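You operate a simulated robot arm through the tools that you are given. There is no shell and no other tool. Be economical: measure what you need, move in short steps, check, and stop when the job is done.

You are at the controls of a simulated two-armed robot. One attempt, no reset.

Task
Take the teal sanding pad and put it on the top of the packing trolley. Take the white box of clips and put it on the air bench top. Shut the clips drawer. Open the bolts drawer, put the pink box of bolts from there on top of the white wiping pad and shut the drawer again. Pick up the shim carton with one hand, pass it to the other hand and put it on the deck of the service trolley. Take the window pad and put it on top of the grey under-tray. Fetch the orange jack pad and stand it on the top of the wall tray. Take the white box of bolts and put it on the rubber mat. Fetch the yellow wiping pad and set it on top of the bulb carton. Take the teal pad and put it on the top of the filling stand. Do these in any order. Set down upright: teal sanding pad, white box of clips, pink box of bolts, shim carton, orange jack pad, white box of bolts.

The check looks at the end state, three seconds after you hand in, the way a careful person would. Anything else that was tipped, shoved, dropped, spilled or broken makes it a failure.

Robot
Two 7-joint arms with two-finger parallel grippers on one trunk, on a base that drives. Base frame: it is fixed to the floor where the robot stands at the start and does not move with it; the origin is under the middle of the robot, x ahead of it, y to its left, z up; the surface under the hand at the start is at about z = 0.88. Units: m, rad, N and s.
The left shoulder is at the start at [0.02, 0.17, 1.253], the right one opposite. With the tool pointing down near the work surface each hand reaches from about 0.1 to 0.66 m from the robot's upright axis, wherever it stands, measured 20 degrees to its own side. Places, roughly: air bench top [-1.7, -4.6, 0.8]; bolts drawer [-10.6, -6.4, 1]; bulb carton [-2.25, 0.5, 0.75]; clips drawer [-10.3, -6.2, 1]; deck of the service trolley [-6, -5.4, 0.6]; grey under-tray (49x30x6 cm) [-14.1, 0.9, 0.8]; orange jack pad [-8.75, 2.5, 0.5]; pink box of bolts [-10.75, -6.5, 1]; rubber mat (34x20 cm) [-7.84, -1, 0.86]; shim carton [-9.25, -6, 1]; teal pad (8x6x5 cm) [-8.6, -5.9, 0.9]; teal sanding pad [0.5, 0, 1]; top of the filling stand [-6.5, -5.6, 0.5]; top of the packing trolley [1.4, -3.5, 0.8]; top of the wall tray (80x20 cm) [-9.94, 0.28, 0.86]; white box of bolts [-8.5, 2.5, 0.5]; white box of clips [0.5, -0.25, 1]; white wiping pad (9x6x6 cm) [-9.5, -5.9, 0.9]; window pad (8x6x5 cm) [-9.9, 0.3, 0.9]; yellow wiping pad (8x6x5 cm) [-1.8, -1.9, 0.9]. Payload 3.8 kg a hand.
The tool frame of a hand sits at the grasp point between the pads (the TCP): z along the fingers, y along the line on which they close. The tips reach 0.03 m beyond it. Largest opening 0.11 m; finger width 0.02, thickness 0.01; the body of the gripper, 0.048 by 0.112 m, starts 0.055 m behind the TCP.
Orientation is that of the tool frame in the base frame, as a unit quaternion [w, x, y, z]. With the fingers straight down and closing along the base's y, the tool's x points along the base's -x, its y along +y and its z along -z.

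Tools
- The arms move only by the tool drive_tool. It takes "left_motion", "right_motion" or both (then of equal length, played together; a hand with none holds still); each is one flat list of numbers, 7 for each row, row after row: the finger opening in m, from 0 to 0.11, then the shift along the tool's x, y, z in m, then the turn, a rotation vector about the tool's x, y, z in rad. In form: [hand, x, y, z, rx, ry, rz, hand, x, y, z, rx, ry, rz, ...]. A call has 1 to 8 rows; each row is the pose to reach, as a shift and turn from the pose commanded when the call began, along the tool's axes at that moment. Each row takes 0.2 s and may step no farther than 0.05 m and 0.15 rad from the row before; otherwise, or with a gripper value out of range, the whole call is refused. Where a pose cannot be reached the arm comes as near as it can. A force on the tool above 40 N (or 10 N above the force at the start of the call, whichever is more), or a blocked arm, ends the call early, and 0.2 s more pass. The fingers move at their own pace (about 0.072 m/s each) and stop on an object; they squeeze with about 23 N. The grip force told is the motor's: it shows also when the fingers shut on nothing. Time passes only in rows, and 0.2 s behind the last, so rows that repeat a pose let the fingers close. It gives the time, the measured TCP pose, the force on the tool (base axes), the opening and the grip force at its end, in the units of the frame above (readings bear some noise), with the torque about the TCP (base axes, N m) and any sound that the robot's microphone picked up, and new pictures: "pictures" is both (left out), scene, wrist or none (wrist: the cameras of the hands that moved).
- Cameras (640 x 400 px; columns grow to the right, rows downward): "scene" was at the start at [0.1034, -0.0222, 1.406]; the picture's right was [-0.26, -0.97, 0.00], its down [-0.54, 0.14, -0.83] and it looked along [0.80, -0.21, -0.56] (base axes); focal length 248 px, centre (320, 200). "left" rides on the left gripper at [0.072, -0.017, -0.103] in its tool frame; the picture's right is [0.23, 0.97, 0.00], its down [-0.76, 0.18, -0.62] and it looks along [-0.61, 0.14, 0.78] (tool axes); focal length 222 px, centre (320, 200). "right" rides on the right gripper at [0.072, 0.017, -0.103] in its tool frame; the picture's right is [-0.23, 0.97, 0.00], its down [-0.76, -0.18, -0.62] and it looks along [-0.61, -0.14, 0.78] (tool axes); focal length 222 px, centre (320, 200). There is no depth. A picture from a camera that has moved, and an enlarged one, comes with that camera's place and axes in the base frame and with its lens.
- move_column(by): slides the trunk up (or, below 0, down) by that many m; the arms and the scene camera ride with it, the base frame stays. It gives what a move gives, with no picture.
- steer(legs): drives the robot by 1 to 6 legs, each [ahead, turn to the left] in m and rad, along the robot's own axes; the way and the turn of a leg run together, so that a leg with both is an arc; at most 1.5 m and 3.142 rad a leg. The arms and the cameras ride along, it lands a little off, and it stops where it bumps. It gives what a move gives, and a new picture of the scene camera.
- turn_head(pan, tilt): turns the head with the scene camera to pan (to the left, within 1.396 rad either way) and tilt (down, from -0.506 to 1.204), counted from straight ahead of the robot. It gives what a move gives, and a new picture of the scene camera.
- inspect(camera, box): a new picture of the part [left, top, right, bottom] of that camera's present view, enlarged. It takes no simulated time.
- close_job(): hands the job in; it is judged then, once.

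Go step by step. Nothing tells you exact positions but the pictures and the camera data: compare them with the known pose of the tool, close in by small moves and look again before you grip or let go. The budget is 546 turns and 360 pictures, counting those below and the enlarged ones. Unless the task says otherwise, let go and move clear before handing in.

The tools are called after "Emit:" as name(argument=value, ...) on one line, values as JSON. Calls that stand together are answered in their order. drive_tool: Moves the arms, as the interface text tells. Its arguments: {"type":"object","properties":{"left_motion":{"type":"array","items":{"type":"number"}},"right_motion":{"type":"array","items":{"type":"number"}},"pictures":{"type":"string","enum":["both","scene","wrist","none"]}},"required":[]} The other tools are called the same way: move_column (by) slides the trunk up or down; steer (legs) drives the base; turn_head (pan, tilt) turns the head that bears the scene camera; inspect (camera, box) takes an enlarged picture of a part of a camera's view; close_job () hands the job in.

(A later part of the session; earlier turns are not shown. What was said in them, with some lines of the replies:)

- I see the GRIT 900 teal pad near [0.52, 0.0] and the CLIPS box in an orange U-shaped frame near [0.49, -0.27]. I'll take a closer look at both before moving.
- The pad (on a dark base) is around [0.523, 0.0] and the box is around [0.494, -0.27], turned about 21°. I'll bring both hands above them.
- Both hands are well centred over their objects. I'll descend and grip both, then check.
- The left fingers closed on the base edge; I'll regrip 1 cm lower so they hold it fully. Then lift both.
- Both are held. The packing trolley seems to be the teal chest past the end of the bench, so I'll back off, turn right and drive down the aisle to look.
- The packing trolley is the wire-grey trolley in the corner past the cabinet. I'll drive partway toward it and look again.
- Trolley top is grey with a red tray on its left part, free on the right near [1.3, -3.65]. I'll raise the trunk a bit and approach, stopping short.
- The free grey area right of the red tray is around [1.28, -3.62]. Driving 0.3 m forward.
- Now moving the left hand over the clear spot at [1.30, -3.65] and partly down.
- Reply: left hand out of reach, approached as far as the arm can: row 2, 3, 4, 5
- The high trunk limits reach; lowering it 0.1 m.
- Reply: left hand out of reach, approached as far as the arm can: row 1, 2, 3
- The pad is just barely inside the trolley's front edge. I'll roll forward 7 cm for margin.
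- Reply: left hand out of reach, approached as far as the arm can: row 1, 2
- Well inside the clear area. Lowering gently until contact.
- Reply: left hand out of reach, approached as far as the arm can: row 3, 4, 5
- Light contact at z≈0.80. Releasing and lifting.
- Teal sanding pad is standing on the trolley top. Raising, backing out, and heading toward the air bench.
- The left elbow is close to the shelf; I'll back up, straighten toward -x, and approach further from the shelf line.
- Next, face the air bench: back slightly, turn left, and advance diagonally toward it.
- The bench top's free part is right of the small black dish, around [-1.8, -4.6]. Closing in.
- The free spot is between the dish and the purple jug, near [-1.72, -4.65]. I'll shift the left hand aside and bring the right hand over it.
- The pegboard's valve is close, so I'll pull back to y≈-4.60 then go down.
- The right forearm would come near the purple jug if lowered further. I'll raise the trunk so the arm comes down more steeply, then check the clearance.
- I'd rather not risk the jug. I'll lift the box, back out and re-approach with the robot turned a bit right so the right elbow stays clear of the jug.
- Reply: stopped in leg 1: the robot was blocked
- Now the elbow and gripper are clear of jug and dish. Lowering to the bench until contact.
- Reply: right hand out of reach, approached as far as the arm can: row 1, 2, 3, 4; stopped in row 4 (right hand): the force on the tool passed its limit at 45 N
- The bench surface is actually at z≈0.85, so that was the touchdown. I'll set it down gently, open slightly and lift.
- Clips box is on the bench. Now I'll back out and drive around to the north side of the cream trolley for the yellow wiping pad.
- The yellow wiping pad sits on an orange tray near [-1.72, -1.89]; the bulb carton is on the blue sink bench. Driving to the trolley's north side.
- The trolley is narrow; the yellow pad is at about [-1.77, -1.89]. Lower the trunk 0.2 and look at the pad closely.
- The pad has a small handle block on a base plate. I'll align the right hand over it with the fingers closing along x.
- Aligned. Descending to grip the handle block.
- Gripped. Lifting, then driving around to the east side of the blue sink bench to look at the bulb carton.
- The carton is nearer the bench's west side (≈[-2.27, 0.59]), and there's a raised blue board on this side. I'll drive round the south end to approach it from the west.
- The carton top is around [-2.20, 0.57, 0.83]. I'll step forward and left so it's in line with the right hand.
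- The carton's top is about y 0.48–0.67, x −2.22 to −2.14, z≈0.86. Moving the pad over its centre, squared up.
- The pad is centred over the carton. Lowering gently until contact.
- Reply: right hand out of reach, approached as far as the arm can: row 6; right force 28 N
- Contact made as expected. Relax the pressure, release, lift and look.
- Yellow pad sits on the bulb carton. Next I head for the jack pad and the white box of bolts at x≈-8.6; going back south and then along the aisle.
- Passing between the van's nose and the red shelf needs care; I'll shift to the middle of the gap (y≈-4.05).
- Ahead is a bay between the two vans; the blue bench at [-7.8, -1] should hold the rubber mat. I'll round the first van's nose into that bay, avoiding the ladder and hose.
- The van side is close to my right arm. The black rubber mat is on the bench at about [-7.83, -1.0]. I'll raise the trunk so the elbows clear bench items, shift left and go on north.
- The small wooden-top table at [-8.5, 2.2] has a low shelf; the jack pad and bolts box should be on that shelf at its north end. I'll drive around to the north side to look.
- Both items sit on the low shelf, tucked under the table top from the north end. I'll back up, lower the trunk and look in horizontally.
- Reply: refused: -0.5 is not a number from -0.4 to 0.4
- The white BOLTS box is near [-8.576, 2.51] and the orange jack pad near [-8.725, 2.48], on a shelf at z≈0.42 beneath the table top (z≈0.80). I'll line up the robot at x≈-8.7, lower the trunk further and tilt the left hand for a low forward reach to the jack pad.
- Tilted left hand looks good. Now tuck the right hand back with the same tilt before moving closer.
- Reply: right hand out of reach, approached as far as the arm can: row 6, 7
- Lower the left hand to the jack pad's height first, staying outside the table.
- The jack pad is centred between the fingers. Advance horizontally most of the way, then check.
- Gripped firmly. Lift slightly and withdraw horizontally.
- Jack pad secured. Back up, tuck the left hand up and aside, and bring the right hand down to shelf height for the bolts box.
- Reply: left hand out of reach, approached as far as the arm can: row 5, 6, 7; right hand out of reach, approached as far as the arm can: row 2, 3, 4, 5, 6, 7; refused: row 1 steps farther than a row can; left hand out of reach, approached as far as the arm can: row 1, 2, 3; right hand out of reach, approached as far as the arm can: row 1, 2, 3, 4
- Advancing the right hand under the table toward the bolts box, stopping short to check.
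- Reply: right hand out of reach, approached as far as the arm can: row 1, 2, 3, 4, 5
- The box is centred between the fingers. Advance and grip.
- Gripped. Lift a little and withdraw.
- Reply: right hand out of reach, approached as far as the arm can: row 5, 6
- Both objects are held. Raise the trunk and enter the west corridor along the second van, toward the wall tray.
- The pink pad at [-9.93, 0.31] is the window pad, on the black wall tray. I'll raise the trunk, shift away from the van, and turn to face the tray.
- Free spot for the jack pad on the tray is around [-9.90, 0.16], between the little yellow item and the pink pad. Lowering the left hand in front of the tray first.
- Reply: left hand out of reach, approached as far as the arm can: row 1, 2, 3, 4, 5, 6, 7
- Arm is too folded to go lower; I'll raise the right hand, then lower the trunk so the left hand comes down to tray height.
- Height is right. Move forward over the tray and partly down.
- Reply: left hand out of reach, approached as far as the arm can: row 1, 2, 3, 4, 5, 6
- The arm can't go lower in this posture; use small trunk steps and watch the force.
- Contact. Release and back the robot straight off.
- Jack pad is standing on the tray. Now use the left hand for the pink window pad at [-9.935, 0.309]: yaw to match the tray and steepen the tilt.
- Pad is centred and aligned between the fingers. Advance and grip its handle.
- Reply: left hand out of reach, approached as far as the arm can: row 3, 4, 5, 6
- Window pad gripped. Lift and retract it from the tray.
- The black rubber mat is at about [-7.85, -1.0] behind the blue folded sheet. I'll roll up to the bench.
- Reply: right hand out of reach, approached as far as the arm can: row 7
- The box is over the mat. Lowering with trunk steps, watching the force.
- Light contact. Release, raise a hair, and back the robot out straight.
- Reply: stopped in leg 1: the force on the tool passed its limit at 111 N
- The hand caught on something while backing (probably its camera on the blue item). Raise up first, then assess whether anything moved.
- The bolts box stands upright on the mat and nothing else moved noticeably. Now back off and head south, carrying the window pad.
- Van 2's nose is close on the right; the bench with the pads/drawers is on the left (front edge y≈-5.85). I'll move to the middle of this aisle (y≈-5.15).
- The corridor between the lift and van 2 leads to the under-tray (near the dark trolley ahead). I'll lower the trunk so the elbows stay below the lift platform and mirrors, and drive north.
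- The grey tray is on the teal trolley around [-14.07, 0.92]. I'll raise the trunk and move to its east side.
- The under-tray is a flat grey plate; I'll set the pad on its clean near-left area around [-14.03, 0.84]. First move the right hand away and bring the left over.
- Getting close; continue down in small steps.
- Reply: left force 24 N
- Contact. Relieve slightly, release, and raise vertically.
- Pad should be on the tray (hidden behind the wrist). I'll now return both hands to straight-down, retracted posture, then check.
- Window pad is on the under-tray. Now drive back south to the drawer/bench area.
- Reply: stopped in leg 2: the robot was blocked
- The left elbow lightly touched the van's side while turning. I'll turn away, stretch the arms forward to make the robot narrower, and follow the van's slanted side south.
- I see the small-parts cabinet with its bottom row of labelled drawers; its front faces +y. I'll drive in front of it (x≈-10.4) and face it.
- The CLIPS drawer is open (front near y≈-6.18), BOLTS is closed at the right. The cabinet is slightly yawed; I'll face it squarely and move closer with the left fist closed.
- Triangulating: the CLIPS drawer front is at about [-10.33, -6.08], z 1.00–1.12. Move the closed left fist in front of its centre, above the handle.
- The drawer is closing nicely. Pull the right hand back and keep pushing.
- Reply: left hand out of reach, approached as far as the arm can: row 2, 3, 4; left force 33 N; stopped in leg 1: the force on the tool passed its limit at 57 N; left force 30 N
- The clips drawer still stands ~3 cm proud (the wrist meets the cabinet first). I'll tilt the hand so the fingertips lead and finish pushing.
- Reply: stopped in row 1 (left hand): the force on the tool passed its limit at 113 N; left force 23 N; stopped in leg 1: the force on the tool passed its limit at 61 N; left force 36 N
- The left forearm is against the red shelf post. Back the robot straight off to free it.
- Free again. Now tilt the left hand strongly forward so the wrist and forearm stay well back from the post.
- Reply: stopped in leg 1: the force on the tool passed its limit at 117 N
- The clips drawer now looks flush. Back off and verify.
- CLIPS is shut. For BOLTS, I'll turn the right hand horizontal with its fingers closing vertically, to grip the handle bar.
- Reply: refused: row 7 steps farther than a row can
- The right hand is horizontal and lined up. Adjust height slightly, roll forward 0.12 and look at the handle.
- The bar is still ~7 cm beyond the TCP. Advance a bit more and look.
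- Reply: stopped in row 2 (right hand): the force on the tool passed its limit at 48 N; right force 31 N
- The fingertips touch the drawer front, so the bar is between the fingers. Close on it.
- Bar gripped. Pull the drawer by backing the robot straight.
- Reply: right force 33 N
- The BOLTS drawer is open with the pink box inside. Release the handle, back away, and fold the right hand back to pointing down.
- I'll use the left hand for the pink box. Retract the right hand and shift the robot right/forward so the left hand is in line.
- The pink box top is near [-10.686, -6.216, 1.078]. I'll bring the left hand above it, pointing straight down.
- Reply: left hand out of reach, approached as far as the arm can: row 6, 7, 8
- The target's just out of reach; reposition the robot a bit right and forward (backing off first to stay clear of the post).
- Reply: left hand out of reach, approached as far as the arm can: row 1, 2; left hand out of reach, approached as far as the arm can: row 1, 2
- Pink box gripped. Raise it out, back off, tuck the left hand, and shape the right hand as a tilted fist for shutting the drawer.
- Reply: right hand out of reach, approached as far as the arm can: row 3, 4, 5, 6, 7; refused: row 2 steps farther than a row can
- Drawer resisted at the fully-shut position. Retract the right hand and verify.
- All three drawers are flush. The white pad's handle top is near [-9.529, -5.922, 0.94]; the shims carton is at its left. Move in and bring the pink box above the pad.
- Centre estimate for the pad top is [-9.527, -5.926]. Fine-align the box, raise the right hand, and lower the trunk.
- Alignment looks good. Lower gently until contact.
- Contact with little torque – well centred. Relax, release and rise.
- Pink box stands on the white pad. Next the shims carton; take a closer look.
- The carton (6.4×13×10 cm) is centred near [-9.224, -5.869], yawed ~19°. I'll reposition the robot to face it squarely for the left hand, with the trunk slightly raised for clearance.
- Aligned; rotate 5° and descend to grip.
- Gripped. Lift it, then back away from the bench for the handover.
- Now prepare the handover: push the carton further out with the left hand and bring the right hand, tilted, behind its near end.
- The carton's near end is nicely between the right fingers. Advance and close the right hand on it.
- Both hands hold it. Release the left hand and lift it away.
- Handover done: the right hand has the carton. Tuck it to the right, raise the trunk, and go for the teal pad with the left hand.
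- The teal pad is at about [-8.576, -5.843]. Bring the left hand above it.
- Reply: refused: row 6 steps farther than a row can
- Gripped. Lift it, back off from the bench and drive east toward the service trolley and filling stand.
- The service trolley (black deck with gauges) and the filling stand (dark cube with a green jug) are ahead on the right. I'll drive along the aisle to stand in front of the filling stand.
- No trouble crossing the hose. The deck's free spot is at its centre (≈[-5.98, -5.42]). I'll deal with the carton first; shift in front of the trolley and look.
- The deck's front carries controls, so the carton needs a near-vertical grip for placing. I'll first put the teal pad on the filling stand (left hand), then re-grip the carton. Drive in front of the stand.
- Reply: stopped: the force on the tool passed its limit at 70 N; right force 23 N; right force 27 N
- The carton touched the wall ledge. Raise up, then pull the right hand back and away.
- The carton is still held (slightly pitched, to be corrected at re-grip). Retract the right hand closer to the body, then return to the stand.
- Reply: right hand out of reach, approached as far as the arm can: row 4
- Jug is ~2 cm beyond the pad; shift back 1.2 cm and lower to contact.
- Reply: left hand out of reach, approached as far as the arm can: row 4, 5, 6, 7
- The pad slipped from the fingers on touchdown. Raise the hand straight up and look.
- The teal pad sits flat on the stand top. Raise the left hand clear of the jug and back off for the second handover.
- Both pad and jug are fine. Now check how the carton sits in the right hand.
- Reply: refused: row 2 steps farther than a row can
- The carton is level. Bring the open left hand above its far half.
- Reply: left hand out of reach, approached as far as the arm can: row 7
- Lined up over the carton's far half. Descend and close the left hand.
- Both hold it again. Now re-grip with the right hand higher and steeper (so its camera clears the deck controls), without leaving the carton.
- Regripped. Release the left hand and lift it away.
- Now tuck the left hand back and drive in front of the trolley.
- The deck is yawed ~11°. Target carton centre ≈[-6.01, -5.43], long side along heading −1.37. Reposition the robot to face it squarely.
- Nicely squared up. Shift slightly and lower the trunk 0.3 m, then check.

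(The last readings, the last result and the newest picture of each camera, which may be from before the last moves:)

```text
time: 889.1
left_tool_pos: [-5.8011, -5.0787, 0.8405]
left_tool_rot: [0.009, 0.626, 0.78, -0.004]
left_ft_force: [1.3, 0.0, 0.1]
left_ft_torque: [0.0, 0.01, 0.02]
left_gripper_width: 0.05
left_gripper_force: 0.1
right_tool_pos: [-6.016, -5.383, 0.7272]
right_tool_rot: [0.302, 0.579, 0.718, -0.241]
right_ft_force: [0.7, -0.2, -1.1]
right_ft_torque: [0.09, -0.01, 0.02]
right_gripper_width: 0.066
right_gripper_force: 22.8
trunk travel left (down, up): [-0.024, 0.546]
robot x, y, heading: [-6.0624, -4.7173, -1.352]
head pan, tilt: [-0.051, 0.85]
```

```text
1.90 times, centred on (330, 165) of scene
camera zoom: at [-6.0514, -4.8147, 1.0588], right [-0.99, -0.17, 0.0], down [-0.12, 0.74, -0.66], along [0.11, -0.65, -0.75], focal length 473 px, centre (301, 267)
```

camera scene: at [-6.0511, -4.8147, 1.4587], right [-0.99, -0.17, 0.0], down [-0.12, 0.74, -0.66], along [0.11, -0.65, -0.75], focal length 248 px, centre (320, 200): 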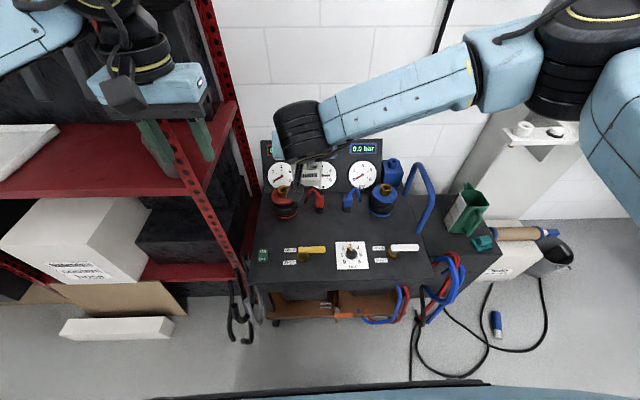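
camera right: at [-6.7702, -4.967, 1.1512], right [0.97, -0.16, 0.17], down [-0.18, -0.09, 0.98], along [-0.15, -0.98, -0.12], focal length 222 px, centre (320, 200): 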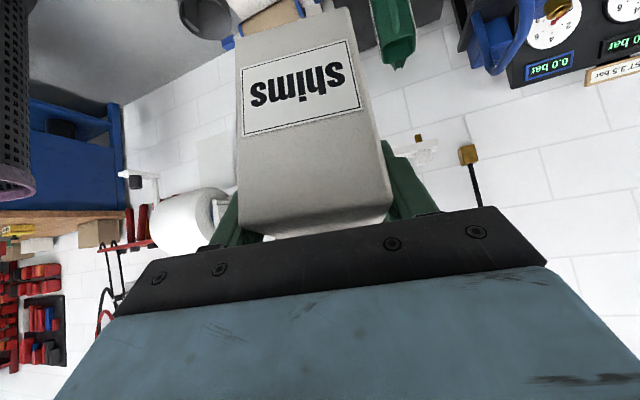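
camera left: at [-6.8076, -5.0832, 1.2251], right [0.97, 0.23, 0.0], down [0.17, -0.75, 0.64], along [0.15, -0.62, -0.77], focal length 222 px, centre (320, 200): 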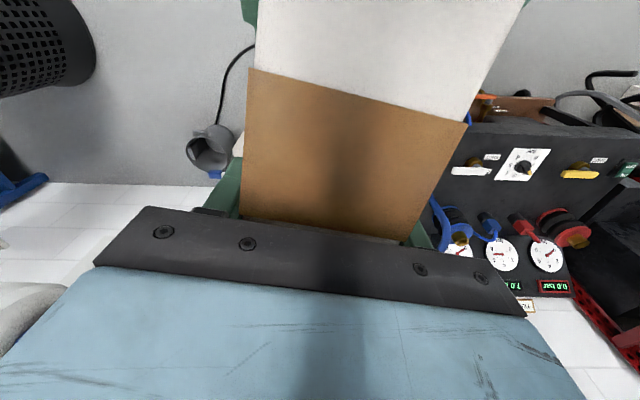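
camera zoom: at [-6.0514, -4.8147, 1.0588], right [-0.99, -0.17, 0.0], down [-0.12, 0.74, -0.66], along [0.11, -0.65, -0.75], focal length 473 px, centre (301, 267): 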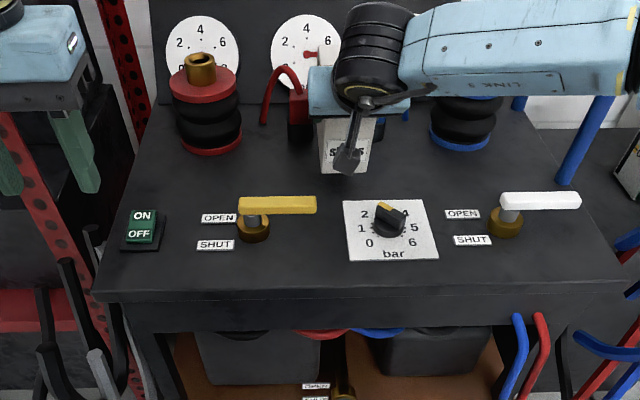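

Clear of the controls. Lower with the arm to contact.

Emit:
drive_tool(right_motion=[0, 0.0141, 0, 0.0141, 0, 0, 0, 0, 0.0247, 0, 0.0247, 0, 0, 0, 0, 0.0297, 0, 0.0297, 0, 0, 0, 0, 0.0332, 0, 0.0332, 0, 0, 0, 0, 0.0368, 0, 0.0368, 0, 0, 0, 0, 0.04, 0, 0.04, 0, 0, 0], pictures="none")

Emit:
inspect(camera="scene", box=[200, 60, 460, 270])

```text
time: 890.5
left_tool_pos: [-5.8013, -5.0773, 0.8407]
left_tool_rot: [0.011, 0.626, 0.78, -0.005]
left_ft_force: [0.1, 0.4, 0.2]
left_ft_torque: [0.0, -0.02, -0.02]
left_gripper_width: 0.05
left_gripper_force: 0.2
right_tool_pos: [-6.015, -5.3816, 0.6728]
right_tool_rot: [0.304, 0.578, 0.718, -0.242]
right_ft_force: [-2.3, -3.3, 20.4]
right_ft_torque: [0.13, 0.59, 0.08]
right_gripper_width: 0.0661
right_gripper_force: 22.8
trunk travel left (down, up): [-0.024, 0.546]
robot x, y, heading: [-6.0689, -4.7157, -1.354]
head pan, tilt: [-0.051, 0.85]
```

```text
1.90 times, centred on (330, 165) of scene
camera zoom: at [-6.0516, -4.8134, 1.0589], right [-0.99, -0.17, 0.0], down [-0.12, 0.74, -0.66], along [0.11, -0.65, -0.75], focal length 473 px, centre (301, 267)
```

zoom: 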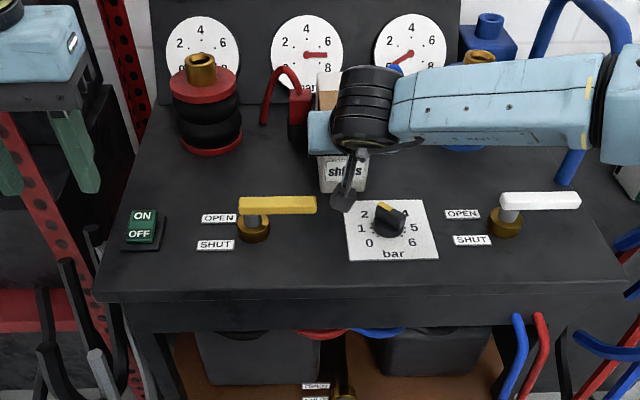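

Contact. Ease off a few millimetres, release, and lift straight up.

Emit:
drive_tool(right_motion=[0, -0.002, 0, -0.002, 0, 0, 0, 0.1, -0.002, 0, -0.002, 0, 0, 0, 0.1, -0.002, 0, -0.002, 0, 0, 0, 0.1, -0.02, 0, -0.02, 0, 0, 0, 0.1, -0.05, 0, -0.05, 0, 0, 0, 0.1, -0.08, 0, -0.08, 0, 0, 0, 0.1, -0.11, 0, -0.11, 0, 0, 0], pictures="scene")

Emit:
inspect(camera="scene", box=[200, 60, 460, 270])

```text
time: 892.1
left_tool_pos: [-5.8009, -5.0792, 0.8398]
left_tool_rot: [0.009, 0.626, 0.78, -0.004]
left_ft_force: [-0.2, -0.9, 0.4]
left_ft_torque: [0.0, 0.02, -0.01]
left_gripper_width: 0.0501
left_gripper_force: 0.1
right_tool_pos: [-6.0156, -5.38, 0.8268]
right_tool_rot: [0.303, 0.578, 0.719, -0.241]
right_ft_force: [0.6, 0.0, -0.2]
right_ft_torque: [0.0, -0.02, -0.04]
right_gripper_width: 0.1001
right_gripper_force: 0.0
trunk travel left (down, up): [-0.024, 0.546]
robot x, y, heading: [-6.0673, -4.7176, -1.347]
head pan, tilt: [-0.051, 0.85]
camera scene: at [-6.0514, -4.8145, 1.0587], right [-0.99, -0.17, 0.0], down [-0.12, 0.74, -0.66], along [0.11, -0.65, -0.75], focal length 248 px, centre (320, 200)
```

scene: 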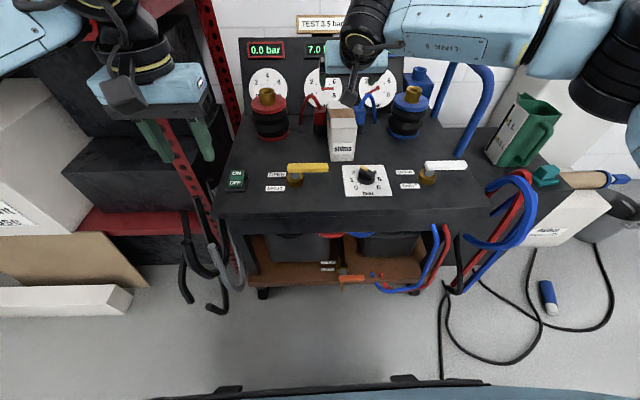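

```text
1.90 times, centred on (330, 165) of scene
camera zoom: at [-6.0514, -4.8145, 1.0587], right [-0.99, -0.17, 0.0], down [-0.12, 0.74, -0.66], along [0.11, -0.65, -0.75], focal length 473 px, centre (301, 267)
```

zoom: 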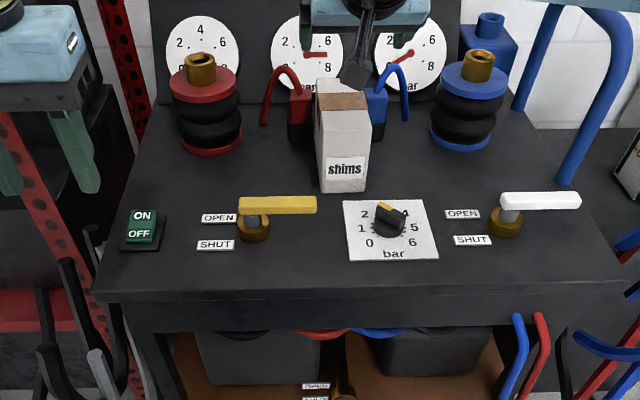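

The carton stands upright on the deck, controls untouched. Back the robot clear and take a last look.

Emit:
move_column(by=0.3)

Emit:
steer(legs=[[-0.35, 0]])

Emit:
inspect(camera="scene", box=[220, 40, 540, 240])

```text
time: 895.1
left_tool_pos: [-5.8008, -5.078, 1.1392]
left_tool_rot: [0.01, 0.626, 0.78, -0.004]
left_ft_force: [-0.3, 0.5, 0.1]
left_ft_torque: [0.05, -0.01, 0.0]
left_gripper_width: 0.0502
left_gripper_force: 0.0
right_tool_pos: [-6.0167, -5.38, 1.1262]
right_tool_rot: [0.302, 0.579, 0.718, -0.241]
right_ft_force: [-0.1, -0.2, 0.3]
right_ft_torque: [-0.02, -0.02, -0.02]
right_gripper_width: 0.1001
right_gripper_force: 0.1
trunk travel left (down, up): [-0.324, 0.246]
robot x, y, heading: [-6.0637, -4.7176, -1.354]
head pan, tilt: [-0.051, 0.85]
```

```text
time: 897.4
left_tool_pos: [-5.8785, -4.7303, 1.139]
left_tool_rot: [0.01, 0.627, 0.779, -0.006]
left_ft_force: [0.6, 0.2, -0.5]
left_ft_torque: [0.01, 0.01, -0.01]
left_gripper_width: 0.0498
left_gripper_force: 0.1
right_tool_pos: [-6.0946, -5.0322, 1.1273]
right_tool_rot: [0.303, 0.579, 0.718, -0.241]
right_ft_force: [-0.1, 0.1, 0.4]
right_ft_torque: [0.04, -0.03, 0.01]
right_gripper_width: 0.1002
right_gripper_force: 0.0
trunk travel left (down, up): [-0.324, 0.246]
robot x, y, heading: [-6.1447, -4.3674, -1.356]
head pan, tilt: [-0.051, 0.85]
camera scene: at [-6.1284, -4.4657, 1.3588], right [-0.99, -0.16, 0.0], down [-0.12, 0.74, -0.66], along [0.11, -0.65, -0.75], focal length 248 px, centre (320, 200)
```

scene: 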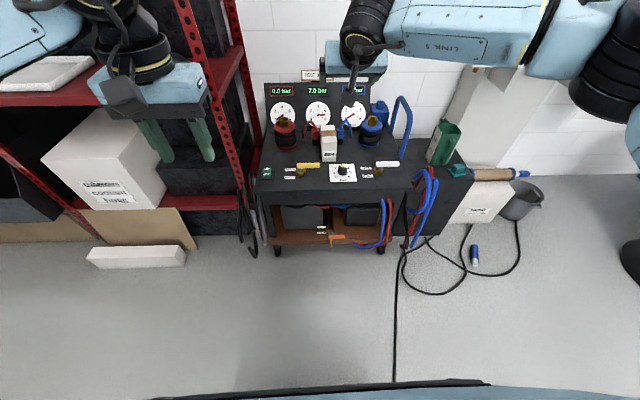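

```text
2.00 times, centred on (380, 140) of scene
camera zoom: at [-6.1284, -4.4657, 1.3588], right [-0.99, -0.16, 0.0], down [-0.12, 0.74, -0.66], along [0.11, -0.65, -0.75], focal length 497 px, centre (200, 320)
```

zoom: 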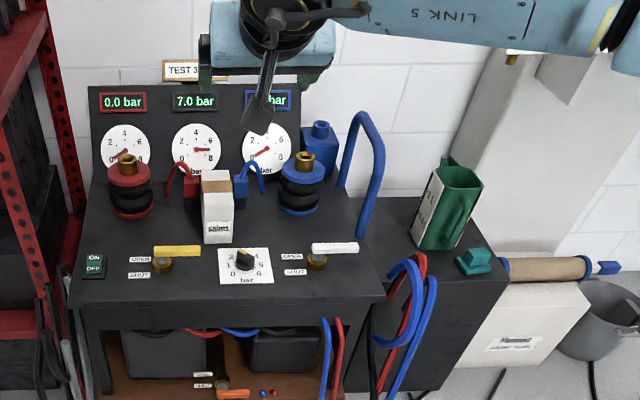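

Everything is in place: the carton stands on the deck, the teal pad is on the filling stand, and both hands are empty and clear. Handing in.

Emit:
close_job()

```text
The job is handed in.
```

I handed the job in with all ten parts done. Each item was seen in place when I let go of it. The early ones were not looked at again before handing in.

- **Force events:** while I backed away from the rubber mat, the hand took a 111 N jolt. The white box of bolts stayed upright on the mat, and the blue folded sheet beside it did not visibly move. The carton also bumped the wall ledge by the filling stand at about 70 N, and the items on the ledge looked unmoved. Shutting the clips drawer took up to about 117 N.
- **Shim carton:** I picked it up with the left hand and passed it to the right. Before placing it, I passed it back to the left and on to the right again, because the first grip was too low to clear the trolley's controls. The right hand set it down upright.
- **Teal pad:** it slipped from the fingers as it touched the filling stand. It landed flat, base down, about 1 cm from the front edge.
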